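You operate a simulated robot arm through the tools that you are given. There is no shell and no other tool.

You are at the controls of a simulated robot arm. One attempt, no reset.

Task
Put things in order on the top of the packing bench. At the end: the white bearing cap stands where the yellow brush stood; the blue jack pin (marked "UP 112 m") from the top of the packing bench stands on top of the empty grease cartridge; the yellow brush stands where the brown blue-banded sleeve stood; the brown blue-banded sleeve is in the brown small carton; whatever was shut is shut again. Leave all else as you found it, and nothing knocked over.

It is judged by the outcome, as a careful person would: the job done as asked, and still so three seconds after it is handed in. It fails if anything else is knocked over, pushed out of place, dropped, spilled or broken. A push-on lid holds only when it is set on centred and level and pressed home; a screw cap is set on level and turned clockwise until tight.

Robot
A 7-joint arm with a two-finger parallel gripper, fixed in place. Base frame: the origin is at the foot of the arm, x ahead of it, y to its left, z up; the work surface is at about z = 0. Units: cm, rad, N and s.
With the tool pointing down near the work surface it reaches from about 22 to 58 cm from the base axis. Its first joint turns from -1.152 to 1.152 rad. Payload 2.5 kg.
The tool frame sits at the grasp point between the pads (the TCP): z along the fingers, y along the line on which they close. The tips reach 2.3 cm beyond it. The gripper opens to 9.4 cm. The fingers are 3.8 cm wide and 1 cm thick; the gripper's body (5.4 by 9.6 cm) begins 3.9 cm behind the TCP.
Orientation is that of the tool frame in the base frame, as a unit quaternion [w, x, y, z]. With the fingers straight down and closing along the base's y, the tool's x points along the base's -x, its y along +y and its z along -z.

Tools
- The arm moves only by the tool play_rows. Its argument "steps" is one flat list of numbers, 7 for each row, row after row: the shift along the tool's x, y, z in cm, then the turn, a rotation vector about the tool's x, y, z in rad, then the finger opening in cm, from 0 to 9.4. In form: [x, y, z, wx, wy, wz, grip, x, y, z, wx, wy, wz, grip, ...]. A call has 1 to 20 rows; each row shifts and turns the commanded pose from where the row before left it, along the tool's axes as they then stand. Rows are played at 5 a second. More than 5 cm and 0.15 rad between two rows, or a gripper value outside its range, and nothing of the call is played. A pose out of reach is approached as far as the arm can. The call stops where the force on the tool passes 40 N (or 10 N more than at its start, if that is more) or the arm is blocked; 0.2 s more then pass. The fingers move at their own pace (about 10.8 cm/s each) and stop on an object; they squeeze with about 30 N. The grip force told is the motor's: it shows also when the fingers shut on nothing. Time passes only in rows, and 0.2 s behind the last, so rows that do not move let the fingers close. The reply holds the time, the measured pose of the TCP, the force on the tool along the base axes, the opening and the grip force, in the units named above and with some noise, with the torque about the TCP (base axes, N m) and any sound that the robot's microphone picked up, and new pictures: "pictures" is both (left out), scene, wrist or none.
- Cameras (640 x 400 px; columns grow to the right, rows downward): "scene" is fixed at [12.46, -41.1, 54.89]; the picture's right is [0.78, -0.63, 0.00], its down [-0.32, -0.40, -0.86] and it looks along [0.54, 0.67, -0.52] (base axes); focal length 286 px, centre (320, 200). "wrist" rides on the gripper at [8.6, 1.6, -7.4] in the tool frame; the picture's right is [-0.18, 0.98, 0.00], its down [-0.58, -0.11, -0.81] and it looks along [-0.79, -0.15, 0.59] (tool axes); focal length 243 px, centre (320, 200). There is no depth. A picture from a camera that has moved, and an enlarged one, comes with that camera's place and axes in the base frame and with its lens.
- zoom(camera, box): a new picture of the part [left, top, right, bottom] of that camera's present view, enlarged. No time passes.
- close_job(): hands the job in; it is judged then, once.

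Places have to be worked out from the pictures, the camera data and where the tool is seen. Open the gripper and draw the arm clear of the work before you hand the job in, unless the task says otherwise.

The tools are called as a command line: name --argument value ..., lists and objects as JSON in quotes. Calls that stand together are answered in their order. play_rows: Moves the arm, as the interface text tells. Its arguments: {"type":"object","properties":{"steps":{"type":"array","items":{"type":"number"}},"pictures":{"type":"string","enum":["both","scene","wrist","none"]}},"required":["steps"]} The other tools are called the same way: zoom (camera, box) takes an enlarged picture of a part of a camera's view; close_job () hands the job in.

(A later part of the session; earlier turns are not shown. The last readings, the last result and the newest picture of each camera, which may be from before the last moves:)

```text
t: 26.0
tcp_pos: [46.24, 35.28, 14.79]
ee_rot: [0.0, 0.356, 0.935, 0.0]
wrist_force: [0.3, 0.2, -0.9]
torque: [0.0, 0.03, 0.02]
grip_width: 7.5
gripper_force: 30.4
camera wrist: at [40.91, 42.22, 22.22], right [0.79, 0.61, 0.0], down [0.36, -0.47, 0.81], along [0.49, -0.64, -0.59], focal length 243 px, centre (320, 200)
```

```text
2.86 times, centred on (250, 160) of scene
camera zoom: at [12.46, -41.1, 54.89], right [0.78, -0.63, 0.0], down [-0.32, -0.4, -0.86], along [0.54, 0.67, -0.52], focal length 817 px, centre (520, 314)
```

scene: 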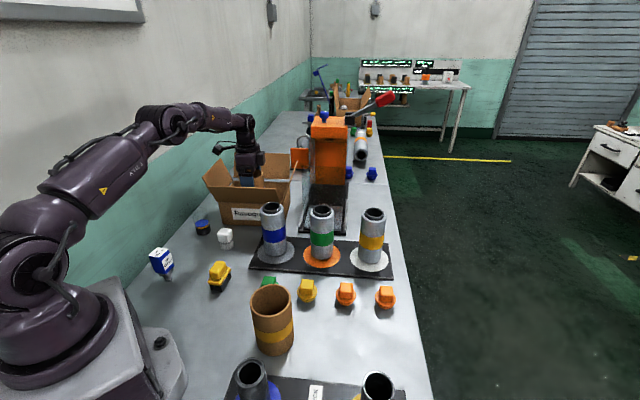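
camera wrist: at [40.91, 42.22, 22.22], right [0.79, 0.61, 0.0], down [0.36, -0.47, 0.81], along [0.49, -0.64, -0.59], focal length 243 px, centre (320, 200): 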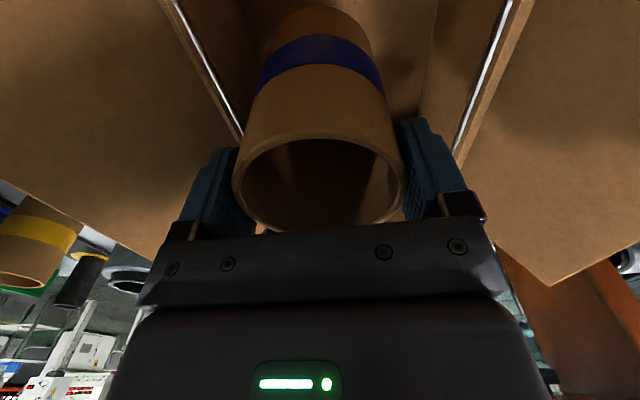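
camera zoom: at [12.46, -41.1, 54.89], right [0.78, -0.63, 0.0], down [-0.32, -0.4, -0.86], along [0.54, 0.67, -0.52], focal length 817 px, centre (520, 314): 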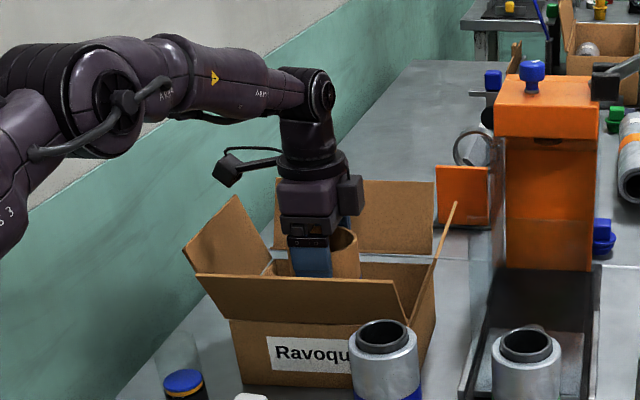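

Sleeve bottom is ~3.8 cm above bench level and clear on all sides. Continue down 2.8 cm, then finish gently.

play_rows --steps '[0, 0, 1, 0, 0, 0, 6.0, 0, 0, 1, 0, 0, 0, 6.0, 0, 0, 0.8, 0, 0, 0, 6.0, 0, 0, 0, 0, 0, 0, 6.0]' --pictures "wrist"

```text
t: 27.0
tcp_pos: [46.3, 35.28, 11.99]
ee_rot: [0.0, 0.356, 0.935, 0.0]
wrist_force: [0.2, 0.9, -1.2]
torque: [-0.01, -0.03, -0.01]
grip_width: 7.49
gripper_force: 29.9
camera wrist: at [40.89, 42.25, 19.37], right [0.79, 0.61, 0.0], down [0.36, -0.47, 0.81], along [0.49, -0.64, -0.59], focal length 243 px, centre (320, 200)
```

wrist: 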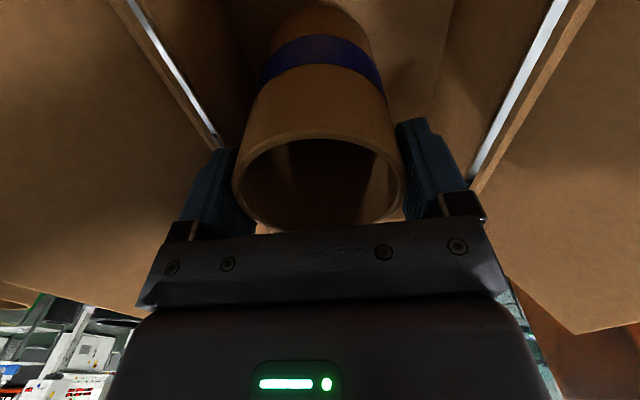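

play_rows --steps '[0, 0, 0.25, 0, 0, 0, 6.0, 0, 0, 0.15, 0, 0, 0, 6.0, 0, 0, 0, 0, 0, 0, 6.0]' --pictures "none"

```text
t: 27.8
tcp_pos: [46.36, 35.27, 11.42]
ee_rot: [0.0, 0.356, 0.935, 0.0]
wrist_force: [0.0, -1.3, 0.2]
torque: [-0.01, 0.02, 0.0]
grip_width: 7.49
gripper_force: 30.7
```

No contact yet at z≈11.5 (sleeve bottom ~0.5 above bench level). Continue in 0.1 cm steps.

play_rows --steps '[0, 0, 0.1, 0, 0, 0, 6.0, 0, 0, 0.1, 0, 0, 0, 6.0, 0, 0, 0, 0, 0, 0, 6.0]' --pictures "none"

```text
t: 28.6
tcp_pos: [46.33, 35.34, 11.39]
ee_rot: [0.0, 0.356, 0.935, -0.001]
wrist_force: [0.9, 0.1, -0.2]
torque: [-0.03, 0.0, 0.02]
grip_width: 7.49
gripper_force: 30.2
```

play_rows --steps '[0, 0, 0.1, 0, 0, 0, 6.0, 0, 0, 0.1, 0, 0, 0, 6.0, 0, 0, 0, 0, 0, 0, 6.0]' --pictures "none"

```text
t: 29.4
tcp_pos: [46.48, 35.38, 11.34]
ee_rot: [0.0, 0.356, 0.934, 0.0]
wrist_force: [-2.4, -4.9, 11.1]
torque: [-0.46, 0.48, 0.1]
grip_width: 7.49
gripper_force: 29.8
```

Contact with the carton floor (Fz +11 N). I'll ease up 0.1 cm and open slightly to release.

play_rows --steps '[0, 0, -0.1, 0, 0, 0, 6.0, 0, 0, 0, 0, 0, 0, 6.0, 0, 0, 0, 0, 0, 0, 7.6, 0, 0, 0, 0, 0, 0, 8.4, 0, 0, 0, 0, 0, 0, 8.4]' --pictures "both"

```text
t: 30.6
tcp_pos: [46.37, 35.38, 11.24]
ee_rot: [0.0, 0.356, 0.935, 0.0]
wrist_force: [1.0, -0.2, 0.2]
torque: [0.03, 0.01, -0.04]
grip_width: 8.41
gripper_force: 0.0
camera wrist: at [40.95, 42.32, 18.67], right [0.79, 0.61, 0.0], down [0.36, -0.47, 0.81], along [0.49, -0.64, -0.59], focal length 243 px, centre (320, 200)
```

scene: 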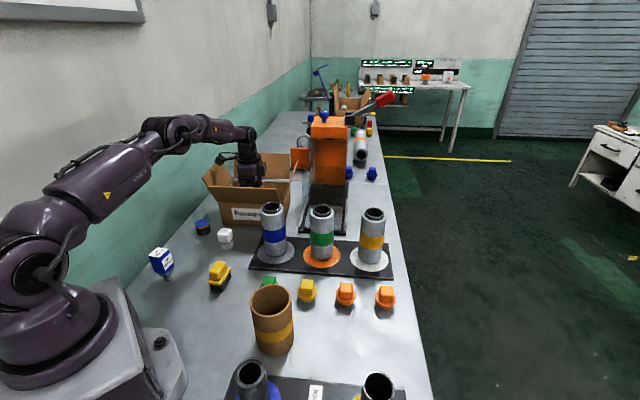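
wrist: 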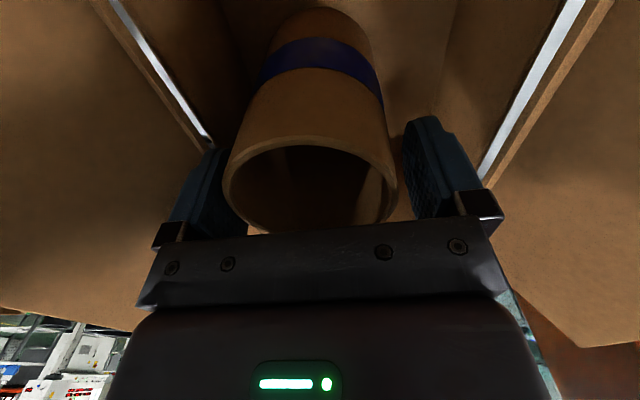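

Released; the sleeve stands on the carton floor. I'll raise the hand straight up slowly and check it stands clear.

play_rows --steps '[0, -0.15, 0, 0, 0, 0, 8.6, 0, 0, -0.5, 0, 0, 0, 8.6, 0, 0, -0.8, 0, 0, 0, 8.6, 0, 0, -1, 0, 0, 0, 8.6, 0, 0, -1.5, 0, 0, 0, 8.6, 0, 0, 0, 0, 0, 0, 8.6]' --pictures "both"

```text
t: 32.0
tcp_pos: [46.29, 35.26, 15.07]
ee_rot: [0.0, 0.356, 0.935, 0.0]
wrist_force: [0.3, 0.1, -0.1]
torque: [0.0, -0.02, -0.01]
grip_width: 8.6
gripper_force: 0.0
camera wrist: at [40.88, 42.16, 22.51], right [0.79, 0.61, 0.0], down [0.36, -0.47, 0.81], along [0.49, -0.64, -0.59], focal length 243 px, centre (320, 200)
```

scene: 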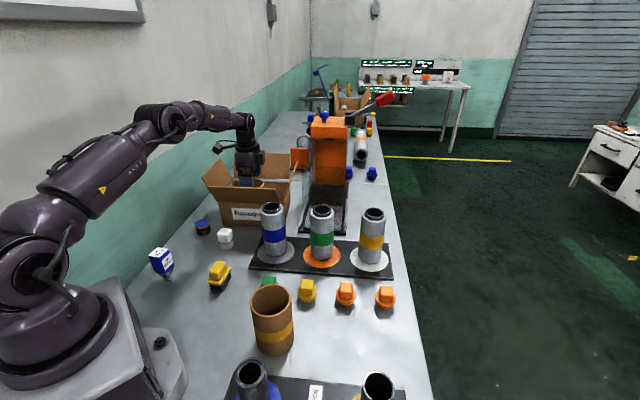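
wrist: 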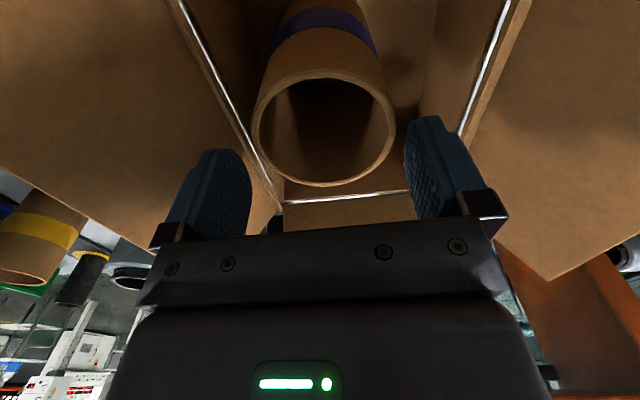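

The sleeve stands upright in the carton. Now rise clear of the flaps and move toward the yellow brush near (25, 13.8).

play_rows --steps '[0, 0, -4, 0, 0, 0, 8.6, 0, 0, -4, 0, 0, 0, 8.6, 0, 0, -4, 0, 0, 0, 8.6, 0, 0, -4, 0, 0, 0, 9.4, 0.318, -3.84, 0, 0, 0, 0, 9.4, 0.318, -3.84, 0, 0, 0, 0, 9.4, 0.318, -3.84, 0, 0, 0, 0, 9.4, 0.318, -3.84, 0, 0, 0, 0, 9.4, 0.318, -3.84, 0, 0, 0, 0, 9.4, 0.318, -3.84, 0, 0, 0, 0, 9.4, 0.318, -3.84, 0, 0, 0, 0, 9.4, 0.318, -3.84, 0, 0, 0, 0, 9.4, 0, 0, 0, 0, 0, 0, 9.4]' --pictures "scene"

zoom --camera "scene" --box '[190, 140, 310, 240]'

```text
t: 34.8
tcp_pos: [23.89, 14.17, 31.01]
ee_rot: [0.0, 0.356, 0.934, 0.001]
wrist_force: [0.4, -0.3, -0.7]
torque: [0.03, -0.01, -0.02]
grip_width: 9.41
gripper_force: 0.0
```

scene: 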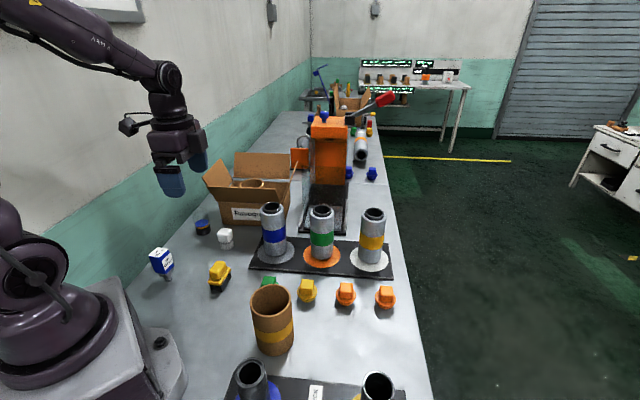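

```text
4.00 times, centred on (250, 190) of scene
camera zoom: at [12.46, -41.1, 54.89], right [0.78, -0.63, 0.0], down [-0.32, -0.4, -0.86], along [0.54, 0.67, -0.52], focal length 1144 px, centre (600, 240)
```

zoom: 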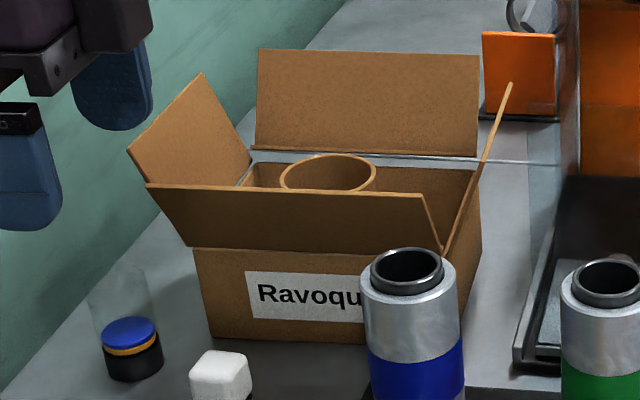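

The sleeve stands in the carton undisturbed. Now turn the hand to align with the brush (ψ≈0.70) while lowering to z≈13 for a close view.

play_rows --steps '[0, 0, 1.8, 0, 0, -0.1426, 9.4, 0, 0, 1.8, 0, 0, -0.1426, 9.4, 0, 0, 1.8, 0, 0, -0.1426, 9.4, 0, 0, 1.8, 0, 0, -0.1426, 9.4, 0, 0, 1.8, 0, 0, -0.1426, 9.4, 0, 0, 1.8, 0, 0, -0.1426, 9.4, 0, 0, 1.8, 0, 0, -0.1426, 9.4, 0, 0, 1.8, 0, 0, -0.1426, 9.4, 0, 0, 1.8, 0, 0, -0.1426, 9.4, 0, 0, 1.8, 0, 0, -0.1426, 9.4, 3.2, -0.7, 0, 0, 0, 0, 9.4, 0, 0, 0, 0, 0, 0, 9.4]' --pictures "both"

zoom --camera "wrist" --box '[230, 20, 410, 180]'

zoom --camera "scene" --box '[180, 240, 260, 300]'

```text
t: 37.4
tcp_pos: [21.95, 11.12, 12.91]
ee_rot: [0.001, -0.342, 0.94, 0.0]
wrist_force: [0.5, 0.0, -0.2]
torque: [0.01, 0.01, -0.02]
grip_width: 9.38
gripper_force: 0.1
camera wrist: at [14.22, 6.87, 20.31], right [-0.49, 0.87, 0.0], down [0.51, 0.29, 0.81], along [0.7, 0.4, -0.59], focal length 243 px, centre (320, 200)
```

scene: 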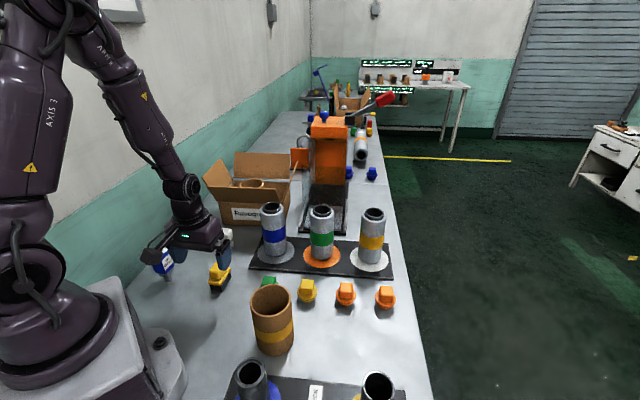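
wrist: 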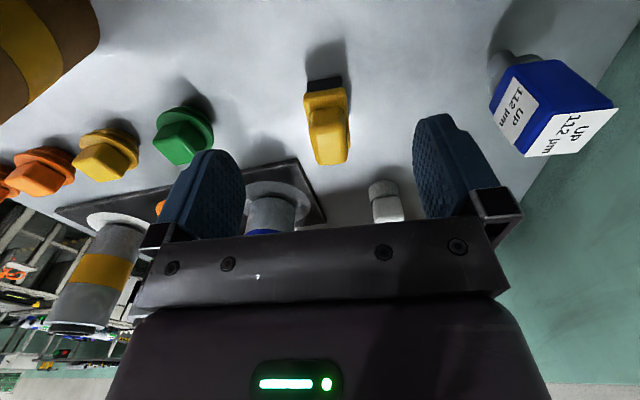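

```text
2.50 times, centred on (320, 100) of wrist
camera zoom: at [14.22, 6.87, 20.31], right [-0.49, 0.87, 0.0], down [0.51, 0.29, 0.81], along [0.7, 0.4, -0.59], focal length 606 px, centre (320, 450)
```

zoom: 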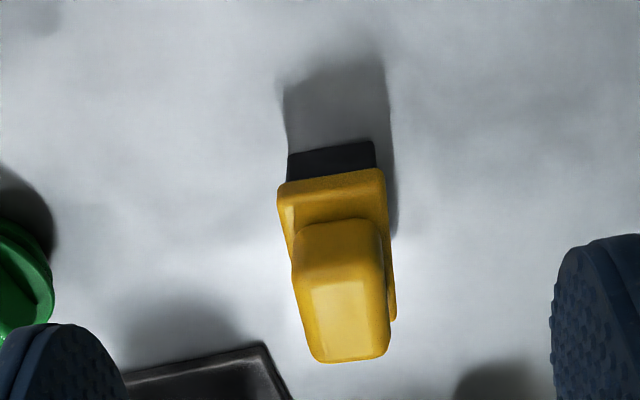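

```text
6.67 times, centred on (220, 270) of scene
camera zoom: at [12.46, -41.1, 54.89], right [0.78, -0.63, 0.0], down [-0.32, -0.4, -0.86], along [0.54, 0.67, -0.52], focal length 1906 px, centre (987, -267)
```

zoom: 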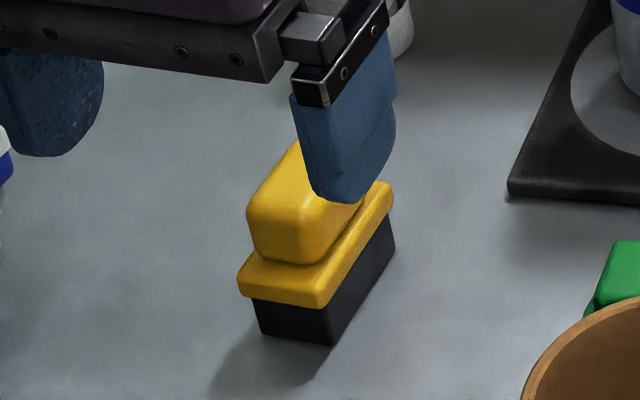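

The brush centre is (25.0, 13.8), long axis ≈40°, handle top ≈5.8 cm; the hand is already aligned. Move above it and down to z≈9 to check.

play_rows --steps '[-4.05, 0.16, 0, 0, 0, 0, 9.4, 0, 0, 2, 0, 0, 0, 9.4, 0, 0, 1.9, 0, 0, 0, 9.4, 0, 0, 0, 0, 0, 0, 9.4]' --pictures "both"

zoom --camera "scene" --box '[180, 220, 280, 300]'

zoom --camera "wrist" --box '[220, 60, 420, 210]'

```text
t: 38.4
tcp_pos: [24.88, 13.74, 8.93]
ee_rot: [0.0, -0.342, 0.94, 0.0]
wrist_force: [-0.3, 0.8, 0.3]
torque: [-0.01, 0.04, 0.05]
grip_width: 9.41
gripper_force: 0.1
camera wrist: at [17.31, 9.5, 16.43], right [-0.49, 0.87, 0.0], down [0.52, 0.29, 0.81], along [0.7, 0.4, -0.59], focal length 243 px, centre (320, 200)
```

scene: 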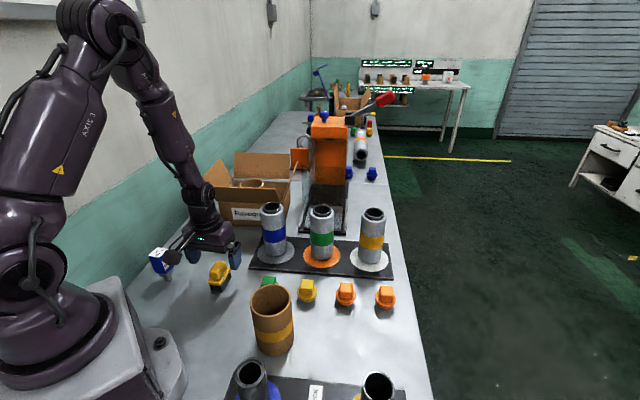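
wrist: 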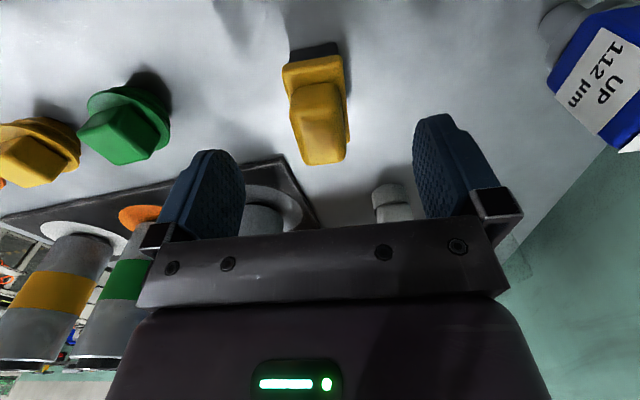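

```text
5.00 times, centred on (230, 260) of scene
camera zoom: at [12.46, -41.1, 54.89], right [0.78, -0.63, 0.0], down [-0.32, -0.4, -0.86], along [0.54, 0.67, -0.52], focal length 1429 px, centre (770, -100)
```

zoom: 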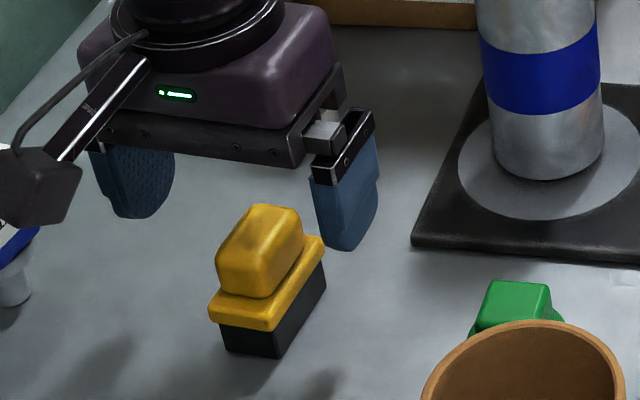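

```text
2.67 times, centred on (320, 135) of wrist
camera zoom: at [17.31, 9.5, 16.43], right [-0.49, 0.87, 0.0], down [0.52, 0.29, 0.81], along [0.7, 0.4, -0.59], focal length 647 px, centre (320, 373)
```

zoom: 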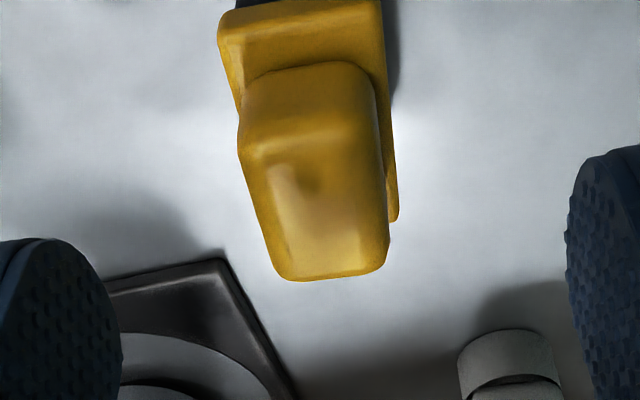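

Aligned well (handle top centre within 0.15 cm of the TCP axis). Descend to z≈5.4 and close on the handle.

play_rows --steps '[0, 0, 1.5, 0, 0, 0, 9.4, 0, 0, 1.2, 0, 0, 0, 9.4, 0, 0, 0.8, 0, 0, 0, 9.4, 0, 0, 0, 0, 0, 0, 6.0, 0, 0, 0, 0, 0, 0, 4.0, 0, 0, 0, 0, 0, 0, 1.0, 0, 0, 0, 0, 0, 0, 1.0]' --pictures "both"

zoom --camera "scene" --box '[180, 220, 280, 300]'

```text
t: 40.0
tcp_pos: [25.03, 13.98, 5.57]
ee_rot: [0.0, -0.342, 0.94, 0.0]
wrist_force: [0.8, 1.2, 0.0]
torque: [-0.02, -0.02, 0.0]
grip_width: 3.34
gripper_force: 30.9
camera wrist: at [17.35, 9.74, 12.99], right [-0.49, 0.87, 0.0], down [0.52, 0.29, 0.81], along [0.7, 0.4, -0.59], focal length 243 px, centre (320, 200)
```

scene: 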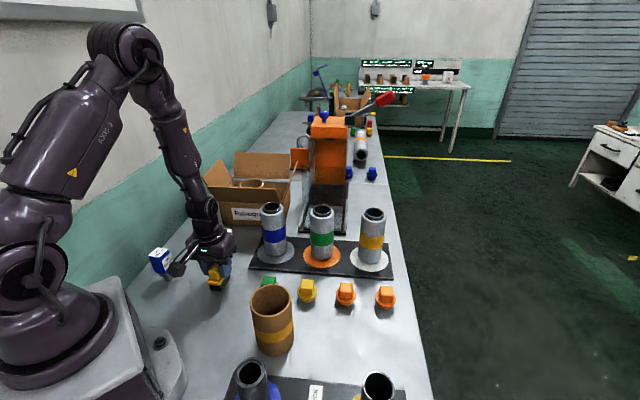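
wrist: 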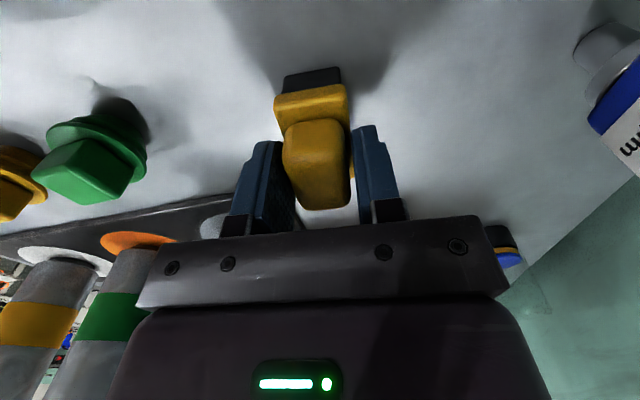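

```text
5.00 times, centred on (230, 260) of scene
camera zoom: at [12.46, -41.1, 54.89], right [0.78, -0.63, 0.0], down [-0.32, -0.4, -0.86], along [0.54, 0.67, -0.52], focal length 1429 px, centre (770, -100)
```

zoom: 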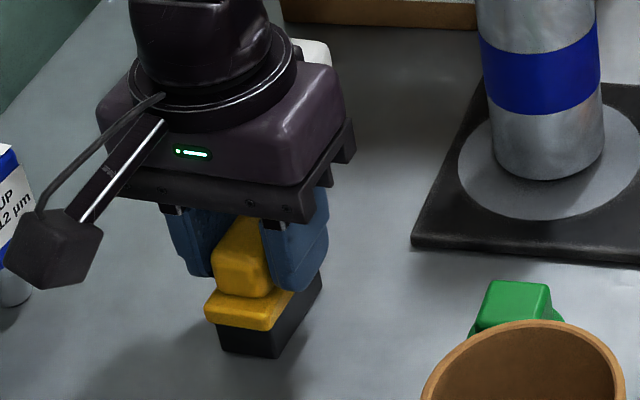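

The brush handle is held (3.34 cm, 31 N). Lift it, turn the hand to ψ=0 (keeps the camera block away from the black tubes), and carry it over the sleeve's former spot (40.8, -20.15).

play_rows --steps '[0, 0, -1, 0, 0, 0, 1.0, 0, 0, -2, 0, 0, 0, 1.0, 0, 0, -3, 0, 0, 0, 1.0, 0, 0, -4, 0, 0, 0, 1.0, 0, 0, -4, 0, 0, 0, 1.0, 0, 0, -3, 0, 0, 0, 1.0, 0, 0, 0, 0, 0, 0.14, 1.0, 0, 0, 0, 0, 0, 0.14, 1.0, 0, 0, 0, 0, 0, 0.14, 1.0, 0, 0, 0, 0, 0, 0.14, 1.0, 0, 0, 0, 0, 0, 0.14, 1.0, 0, 0, 0, 0, 0, 0, 1.0]' --pictures "both"

```text
t: 42.6
tcp_pos: [24.8, 13.97, 22.68]
ee_rot: [0.001, 0.002, 1.0, 0.0]
wrist_force: [0.3, -0.2, -0.8]
torque: [0.04, 0.01, -0.02]
grip_width: 3.3
gripper_force: 29.7
camera wrist: at [16.2, 15.69, 30.07], right [0.19, 0.98, 0.0], down [0.58, -0.11, 0.81], along [0.79, -0.15, -0.59], focal length 243 px, centre (320, 200)
```

scene: 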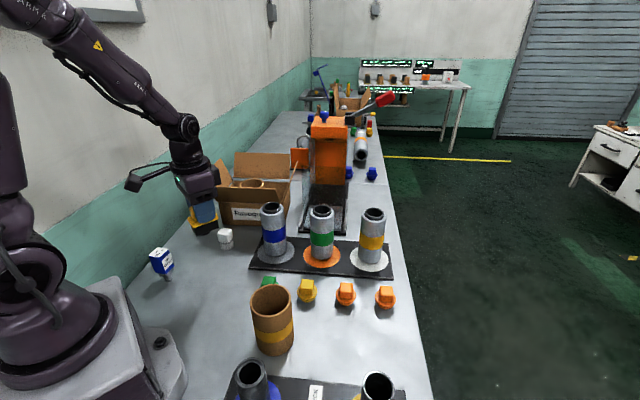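
wrist: 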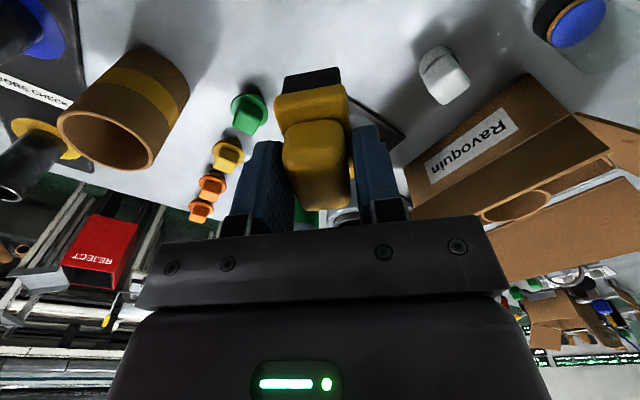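

Brush held steady. Translate at z≈22.7 to above (40.8, -20.15).

play_rows --steps '[-1.767, -3.79, 0, 0, 0, 0, 1.0, -1.767, -3.79, 0, 0, 0, 0, 1.0, -1.767, -3.79, 0, 0, 0, 0, 1.0, -1.767, -3.79, 0, 0, 0, 0, 1.0, -1.767, -3.79, 0, 0, 0, 0, 1.0, -1.767, -3.79, 0, 0, 0, 0, 1.0, -1.767, -3.79, 0, 0, 0, 0, 1.0, -1.767, -3.79, 0, 0, 0, 0, 1.0, -1.767, -3.79, 0, 0, 0, 0, 1.0, 0, 0, 3, 0, 0, 0, 1.0, 0, 0, 3, 0, 0, 0, 1.0, 0, 0, 0, 0, 0, 0, 1.0]' --pictures "both"

```text
t: 45.2
tcp_pos: [41.04, -20.02, 16.52]
ee_rot: [0.0, 0.002, 1.0, 0.0]
wrist_force: [0.1, 0.0, -1.2]
torque: [0.0, 0.0, 0.01]
grip_width: 3.3
gripper_force: 29.6
camera wrist: at [32.25, -18.3, 23.89], right [0.19, 0.98, 0.0], down [0.58, -0.11, 0.81], along [0.79, -0.15, -0.59], focal length 243 px, centre (320, 200)
```

scene: 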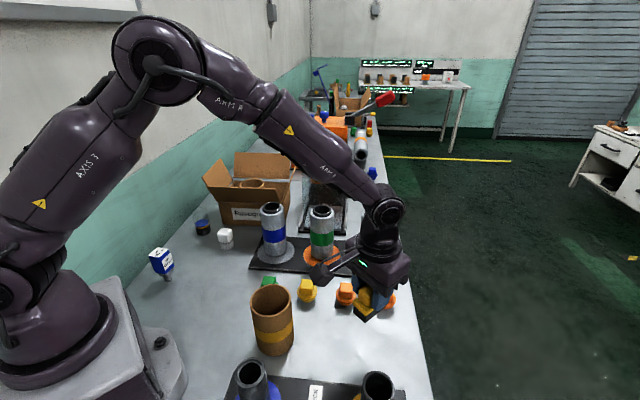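
wrist: 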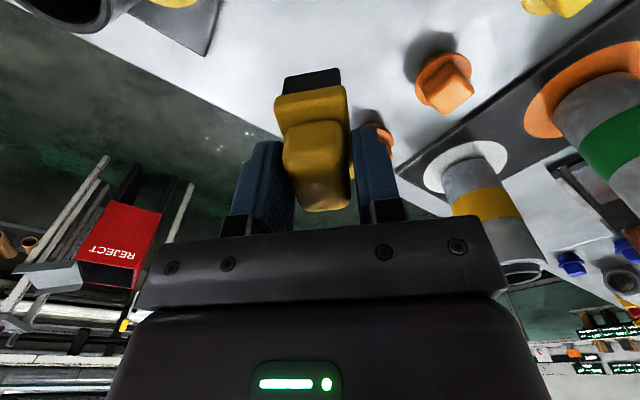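

Position (41.0, -20.0); nudge -0.2/-0.1 and descend to just above bench contact (release height z≈5.57).

play_rows --steps '[0.2, -0.1, 2.5, 0, 0, 0, 1.0, 0, 0, 2.5, 0, 0, 0, 1.0, 0, 0, 2, 0, 0, 0, 1.0, 0, 0, 1.5, 0, 0, 0, 1.0, 0, 0, 1.5, 0, 0, 0, 1.0, 0, 0, 0, 0, 0, 0, 1.0]' --pictures "both"

```text
t: 46.6
tcp_pos: [40.45, -20.11, 6.87]
ee_rot: [0.001, 0.001, 1.0, -0.001]
wrist_force: [0.3, -0.3, -0.9]
torque: [-0.01, 0.03, 0.0]
grip_width: 3.31
gripper_force: 30.0
camera wrist: at [31.77, -18.49, 14.27], right [0.19, 0.98, 0.0], down [0.58, -0.11, 0.81], along [0.79, -0.15, -0.59], focal length 243 px, centre (320, 200)
```

scene: 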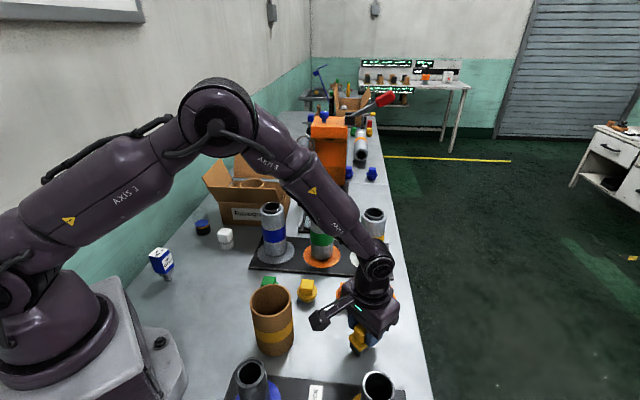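
wrist: 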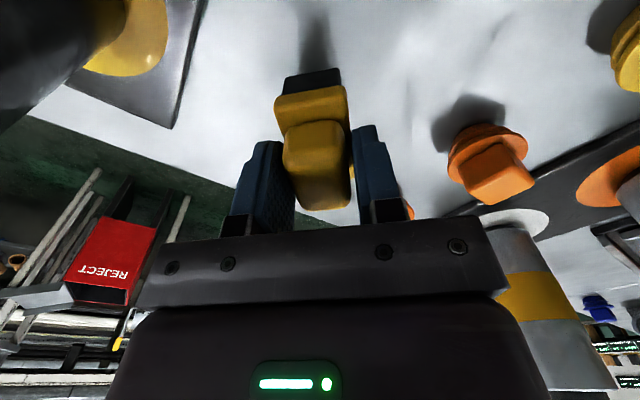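

play_rows --steps '[0, 0, 0.6, 0, 0, 0, 1.0, 0, 0, 0.4, 0, 0, 0, 1.0, 0, 0, 0, 0, 0, 0, 1.0]' --pictures "none"

```text
t: 47.4
tcp_pos: [40.5, -20.27, 5.79]
ee_rot: [0.0, 0.0, 1.0, 0.0]
wrist_force: [0.2, 0.3, -0.6]
torque: [-0.03, -0.01, 0.0]
grip_width: 3.31
gripper_force: 29.3
```

No contact yet at z≈5.8; continue in 0.1 cm steps.

play_rows --steps '[-0.15, 0.05, 0.1, 0, 0, 0, 1.0, 0, 0, 0.1, 0, 0, 0, 1.0, 0, 0, 0, 0, 0, 0, 1.0]' --pictures "none"

```text
t: 48.2
tcp_pos: [40.83, -20.21, 5.48]
ee_rot: [0.0, 0.001, 1.0, -0.001]
wrist_force: [0.0, -0.4, -0.7]
torque: [0.02, -0.02, 0.05]
grip_width: 3.32
gripper_force: 29.9
```

play_rows --steps '[0, 0, 0.1, 0, 0, 0, 1.0, 0, 0, 0, 0, 0, 0, 1.0]' --pictures "none"

```text
t: 48.8
tcp_pos: [40.65, -20.1, 5.57]
ee_rot: [0.001, 0.001, 1.0, 0.0]
wrist_force: [-4.6, 3.3, 15.1]
torque: [0.2, 0.28, 0.01]
grip_width: 3.29
gripper_force: 29.8
```

Contact with the bench (Fz +15 N). Ease up slightly and release the brush.

play_rows --steps '[0, 0, -0.07, 0, 0, 0, 1.0, 0, 0, 0, 0, 0, 0, 2.8, 0, 0, 0, 0, 0, 0, 3.6, 0, 0, 0, 0, 0, 0, 5.5, 0, 0, 0, 0, 0, 0, 5.5]' --pictures "both"

zoom --camera "scene" --box '[300, 270, 420, 370]'

```text
t: 50.0
tcp_pos: [40.71, -20.17, 5.44]
ee_rot: [0.001, 0.001, 1.0, 0.001]
wrist_force: [-0.7, 0.8, 1.2]
torque: [0.03, 0.03, -0.03]
grip_width: 5.51
gripper_force: 0.0
camera wrist: at [32.03, -18.45, 12.88], right [0.19, 0.98, 0.0], down [0.58, -0.11, 0.81], along [0.79, -0.15, -0.59], focal length 243 px, centre (320, 200)
```

scene: 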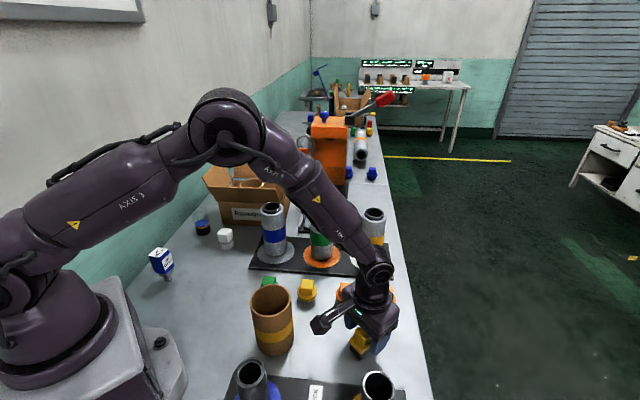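
wrist: 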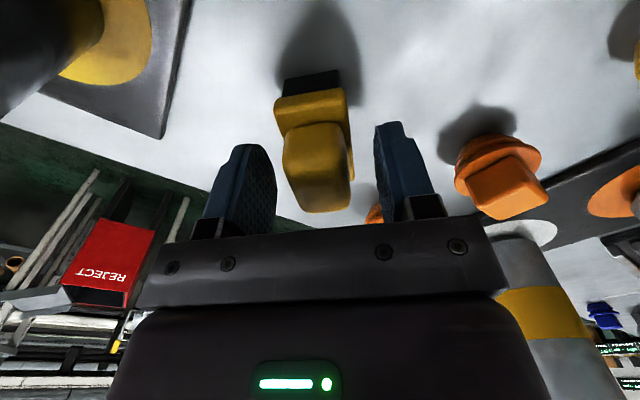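

```text
4.00 times, centred on (360, 320) of scene
camera zoom: at [12.46, -41.1, 54.89], right [0.78, -0.63, 0.0], down [-0.32, -0.4, -0.86], along [0.54, 0.67, -0.52], focal length 1144 px, centre (160, -280)
```

zoom: 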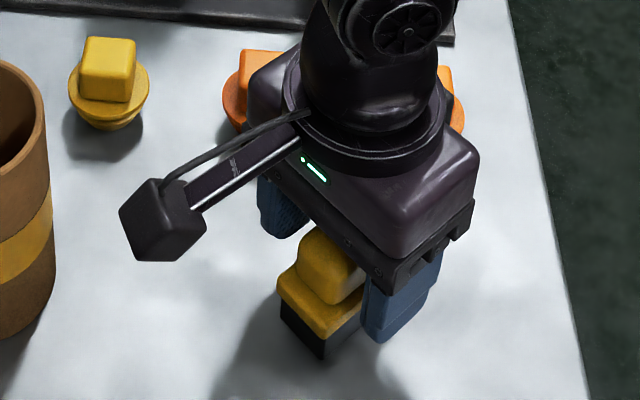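

The brush stands at the sleeve's former place. Rise straight up, turn to ψ≈0.72 and travel back toward the white cap.

play_rows --steps '[0, 0, -1, 0, 0, 0, 6.0, 0, 0, -3, 0, 0, 0, 7.5, 0, 0, -4.5, 0, 0, 0, 9.4, 0, 0, -4.5, 0, 0, 0, 9.4, 0, 0, -4.5, 0, 0, 0, 9.4, 0, 0, 0, 0, 0, -0.144, 9.4, 0, 0, 0, 0, 0, -0.144, 9.4, 0, 0, 0, 0, 0, -0.144, 9.4, 0, 0, 0, 0, 0, -0.144, 9.4, 0, 0, 0, 0, 0, -0.144, 9.4, -1.96, 4.09, 0, 0, 0, 0, 9.4, -1.96, 4.09, 0, 0, 0, 0, 9.4, -1.96, 4.09, 0, 0, 0, 0, 9.4, -1.96, 4.09, 0, 0, 0, 0, 9.4, -1.96, 4.09, 0, 0, 0, 0, 9.4, -1.96, 4.09, 0, 0, 0, 0, 9.4, -1.96, 4.09, 0, 0, 0, 0, 9.4, -1.96, 4.09, 0, 0, 0, 0, 9.4, -1.96, 4.09, 0, 0, 0, 0, 9.4, -1.96, 4.09, 0, 0, 0, 0, 9.4]' --pictures "both"

zoom --camera "scene" --box '[300, 270, 420, 370]'

```text
t: 54.2
tcp_pos: [28.67, 23.62, 22.91]
ee_rot: [0.0, -0.351, 0.936, 0.0]
wrist_force: [0.2, 0.4, -0.4]
torque: [-0.03, 0.01, -0.01]
grip_width: 9.39
gripper_force: 0.1
camera wrist: at [20.98, 19.19, 30.32], right [-0.51, 0.86, 0.0], down [0.51, 0.3, 0.81], along [0.69, 0.41, -0.59], focal length 243 px, centre (320, 200)
```

scene: 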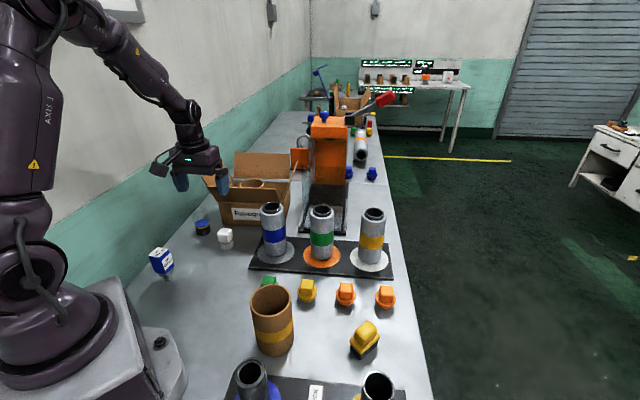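
wrist: 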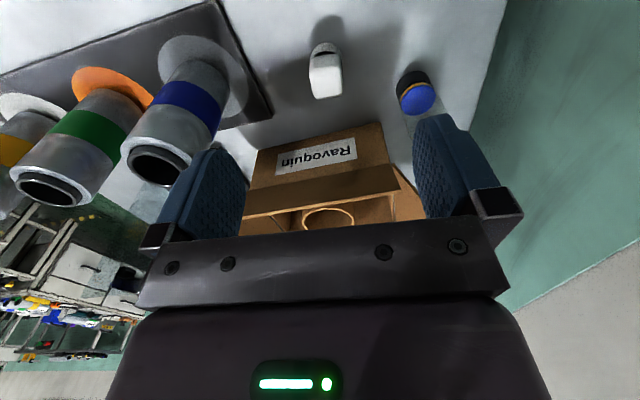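

```text
4.00 times, centred on (360, 320) of scene
camera zoom: at [12.46, -41.1, 54.89], right [0.78, -0.63, 0.0], down [-0.32, -0.4, -0.86], along [0.54, 0.67, -0.52], focal length 1144 px, centre (160, -280)
```

zoom: 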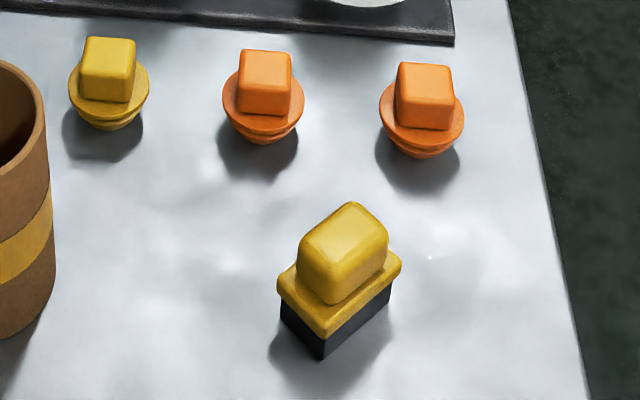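

The brush stands upright at (40.9, -20.0). Now lower to z≈13 to look at the white cap and measure its cube's orientation.

play_rows --steps '[0, 0, 3.5, 0, 0, 0, 9.4, 0, 0, 3.5, 0, 0, 0, 9.4, 0, 0, 3, 0, 0, 0, 9.4, 0, 0, 0, 0, 0, 0, 9.4]' --pictures "wrist"

zoom --camera "wrist" --box '[270, 60, 390, 180]'

zoom --camera "scene" --box '[200, 215, 250, 255]'

```text
t: 55.2
tcp_pos: [28.48, 23.69, 12.85]
ee_rot: [0.0, -0.352, 0.936, 0.0]
wrist_force: [-0.9, -0.5, -1.0]
torque: [-0.01, 0.02, 0.0]
grip_width: 9.41
gripper_force: 0.1
camera wrist: at [20.85, 19.18, 20.24], right [-0.51, 0.86, 0.0], down [0.51, 0.3, 0.81], along [0.69, 0.41, -0.59], focal length 243 px, centre (320, 200)
```

wrist: 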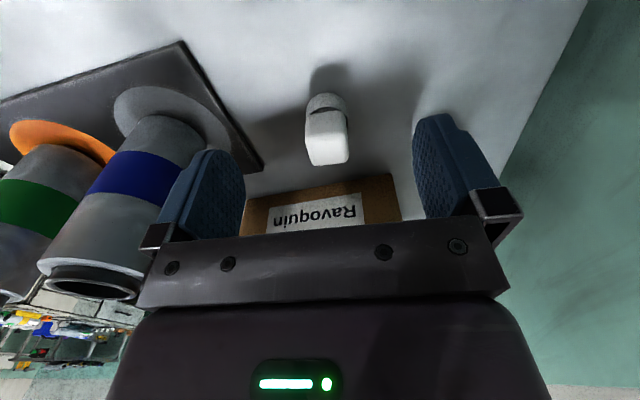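

```text
3.33 times, centred on (330, 120) of wrist
camera zoom: at [20.85, 19.18, 20.24], right [-0.51, 0.86, 0.0], down [0.51, 0.3, 0.81], along [0.69, 0.41, -0.59], focal length 809 px, centre (287, 467)
```

zoom: 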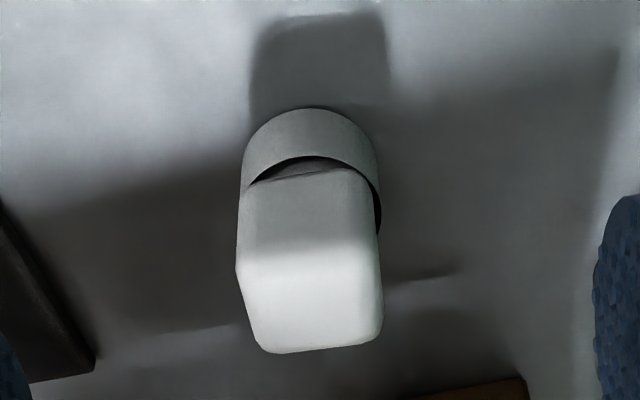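

```text
10.00 times, centred on (225, 235) of scene
camera zoom: at [12.46, -41.1, 54.89], right [0.78, -0.63, 0.0], down [-0.32, -0.4, -0.86], along [0.54, 0.67, -0.52], focal length 2859 px, centre (1270, -150)
```

zoom: 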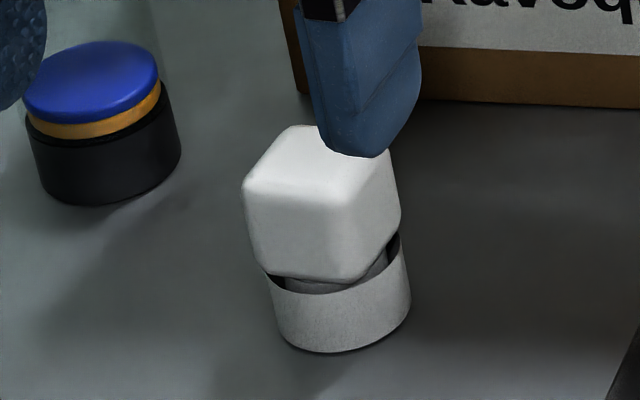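

The white cap is one piece (cube knob on a skirt), top ≈5.75 cm, cube yaw ≈37°. I'll move over it, align to ψ≈0.65 and come down to z≈9 to check.

play_rows --steps '[-4.43, -0.27, 0, 0, 0, 0, 9.4, 0, 0, 2, 0, 0, 0.067, 9.4, 0, 0, 1.9, 0, 0, 0, 9.4, 0, 0, 0, 0, 0, 0, 9.4]' --pictures "both"

zoom --camera "wrist" --box '[220, 60, 420, 210]'

zoom --camera "scene" --box '[180, 190, 270, 260]'

```text
t: 56.2
tcp_pos: [32.17, 26.31, 8.82]
ee_rot: [0.0, -0.319, 0.948, 0.0]
wrist_force: [0.9, 0.3, 0.5]
torque: [0.0, 0.0, 0.01]
grip_width: 9.39
gripper_force: 0.0
camera wrist: at [24.22, 22.44, 16.36], right [-0.45, 0.89, 0.0], down [0.53, 0.27, 0.81], along [0.72, 0.36, -0.59], focal length 243 px, centre (320, 200)
```

scene: 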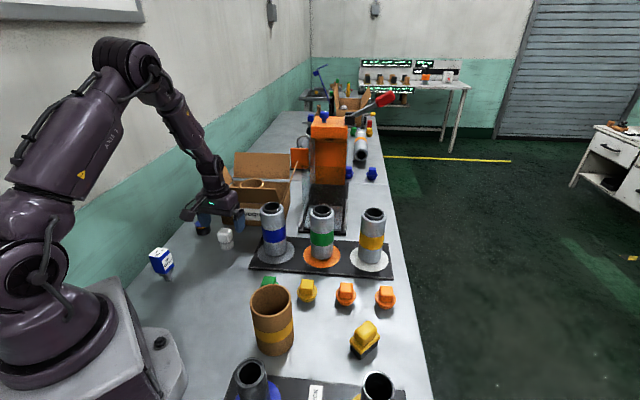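
wrist: 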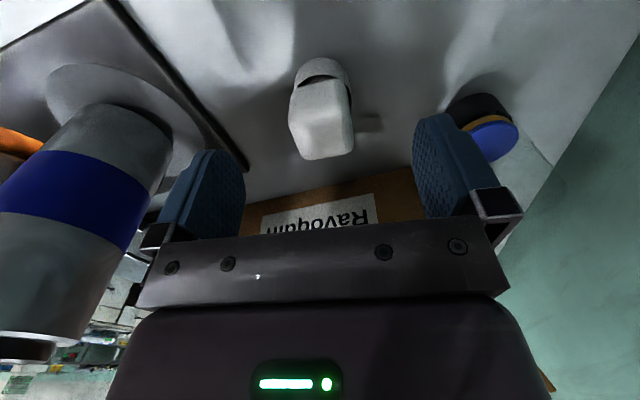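

```text
2.67 times, centred on (320, 135) of wrist
camera zoom: at [24.22, 22.44, 16.36], right [-0.45, 0.89, 0.0], down [0.53, 0.27, 0.81], along [0.72, 0.36, -0.59], focal length 647 px, centre (320, 373)
```

zoom: 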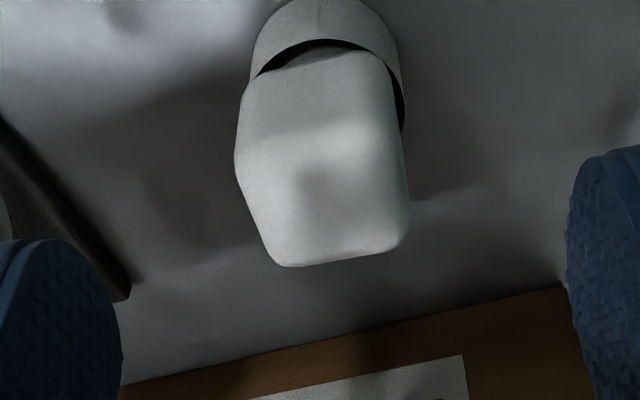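

```text
5.71 times, centred on (225, 225) of scene
camera zoom: at [12.46, -41.1, 54.89], right [0.78, -0.63, 0.0], down [-0.32, -0.4, -0.86], along [0.54, 0.67, -0.52], focal length 1634 px, centre (863, 57)
```

zoom: 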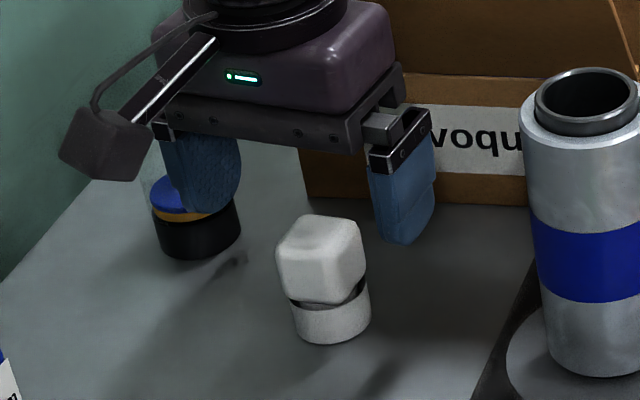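

Cube is aligned with the fingers and nearly centred. Shift +0.15 cm along the closing axis, descend to z≈5.0 and close.

play_rows --steps '[0, 0.15, 1.5, 0, 0, 0, 9.4, 0, 0, 1.5, 0, 0, 0, 9.4, 0, 0, 0.8, 0, 0, 0, 9.4, 0, 0, 0, 0, 0, 0, 6.0, 0, 0, 0, 0, 0, 0, 4.2, 0, 0, 0, 0, 0, 0, 1.5, 0, 0, 0, 0, 0, 0, 1.5]' --pictures "both"

zoom --camera "scene" --box '[180, 190, 270, 260]'

```text
t: 57.8
tcp_pos: [32.03, 26.47, 5.14]
ee_rot: [-0.001, -0.32, 0.948, 0.0]
wrist_force: [0.4, -0.4, -0.1]
torque: [-0.04, -0.03, -0.02]
grip_width: 3.32
gripper_force: 29.8
camera wrist: at [24.11, 22.5, 12.54], right [-0.45, 0.89, 0.0], down [0.53, 0.27, 0.81], along [0.72, 0.36, -0.59], focal length 243 px, centre (320, 200)
```

scene: 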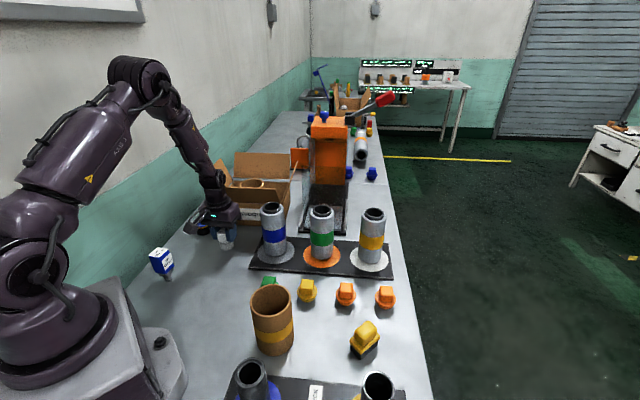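
wrist: 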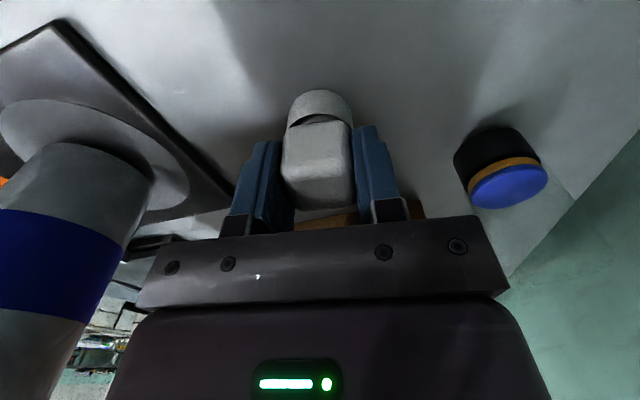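

```text
5.71 times, centred on (225, 225) of scene
camera zoom: at [12.46, -41.1, 54.89], right [0.78, -0.63, 0.0], down [-0.32, -0.4, -0.86], along [0.54, 0.67, -0.52], focal length 1634 px, centre (863, 57)
```

zoom: 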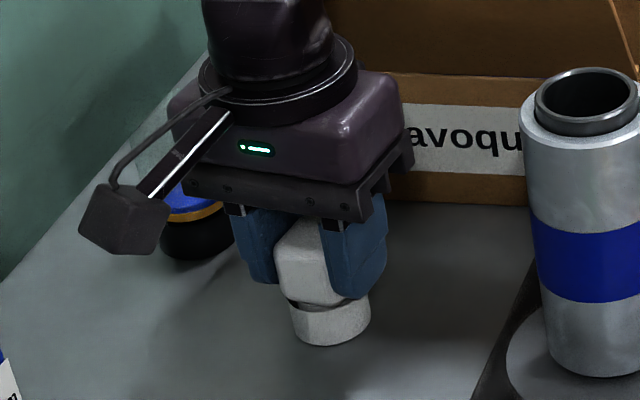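

The cap is held (3.32 cm, 30 N). Lift and carry it to the brush's former spot (25.0, 13.83).

play_rows --steps '[0, 0, -0.7, 0, 0, 0, 1.5, 0, 0, -2, 0, 0, 0, 1.5, 0, 0, -3, 0, 0, 0, 1.5, 0, 0, -3, 0, 0, 0, 1.5, 3.3, -1.458, 0, 0, 0, 0, 1.5, 3.3, -1.458, 0, 0, 0, 0, 1.5, 3.3, -1.458, 0, 0, 0, 0, 1.5, 3.3, -1.458, 0, 0, 0, 0, 1.5, 0, 0, 2, 0, 0, 0, 1.5, 0, 0, 2, 0, 0, 0, 1.5, 0, 0, 2, 0, 0, 0, 1.5, 0, 0, 0, 0, 0, 0, 1.5]' --pictures "both"

```text
t: 60.4
tcp_pos: [25.06, 13.9, 8.16]
ee_rot: [0.0, -0.32, 0.947, 0.0]
wrist_force: [0.2, 0.7, -0.3]
torque: [-0.02, 0.0, -0.02]
grip_width: 3.34
gripper_force: 29.9
camera wrist: at [17.15, 9.92, 15.5], right [-0.45, 0.89, 0.0], down [0.53, 0.27, 0.81], along [0.72, 0.36, -0.59], focal length 243 px, centre (320, 200)
```

scene: 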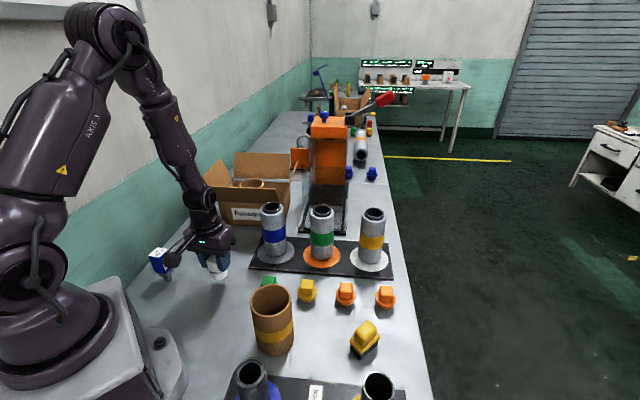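
wrist: 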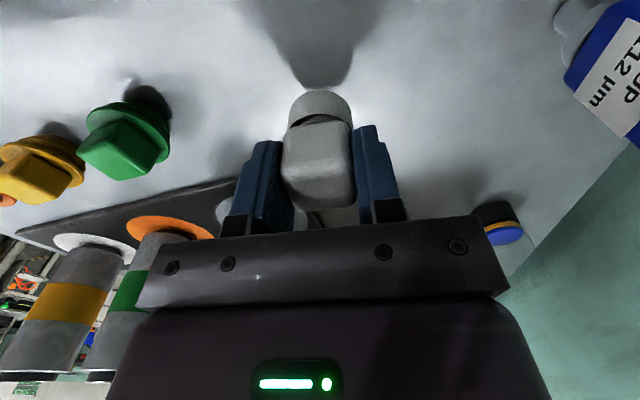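

At (25.06, 13.9); lower the cap gently to bench contact.

play_rows --steps '[0, 0, 1.2, 0, 0, 0, 1.5, 0, 0, 0.9, 0, 0, 0, 1.5, 0, 0, 0.3, 0, 0, 0, 1.5, 0, 0, 0, 0, 0, 0, 1.5]' --pictures "none"

```text
t: 61.4
tcp_pos: [24.96, 13.75, 5.59]
ee_rot: [0.0, -0.32, 0.948, 0.0]
wrist_force: [-0.6, -0.3, -0.6]
torque: [-0.03, 0.0, 0.01]
grip_width: 3.32
gripper_force: 30.4
```

play_rows --steps '[0, 0, 0.15, 0, 0, 0, 1.5, 0, 0, 0.1, 0, 0, 0, 1.5, 0, 0, 0, 0, 0, 0, 1.5]' --pictures "none"

```text
t: 62.2
tcp_pos: [25.08, 13.77, 5.3]
ee_rot: [0.0, -0.319, 0.948, 0.0]
wrist_force: [0.1, -0.2, -0.8]
torque: [0.03, 0.01, 0.0]
grip_width: 3.33
gripper_force: 30.4
```

Not yet touching (z≈5.3); continue in 0.1 cm steps.

play_rows --steps '[0, 0, 0.1, 0, 0, 0, 1.5, 0, 0, 0.1, 0, 0, 0, 1.5, 0, 0, 0, 0, 0, 0, 1.5]' --pictures "none"

```text
t: 63.0
tcp_pos: [25.1, 13.9, 5.05]
ee_rot: [-0.001, -0.32, 0.948, 0.0]
wrist_force: [0.5, 0.1, 0.4]
torque: [-0.02, -0.01, -0.02]
grip_width: 3.32
gripper_force: 30.5
```

play_rows --steps '[0, 0, 0.1, 0, 0, 0, 1.5, 0, 0, 0, 0, 0, 0, 1.5]' --pictures "none"

```text
t: 63.6
tcp_pos: [25.14, 13.84, 5.06]
ee_rot: [0.002, -0.32, 0.947, 0.001]
wrist_force: [1.2, -1.8, 26.3]
torque: [-0.01, 0.03, -0.01]
grip_width: 3.31
gripper_force: 29.8
```

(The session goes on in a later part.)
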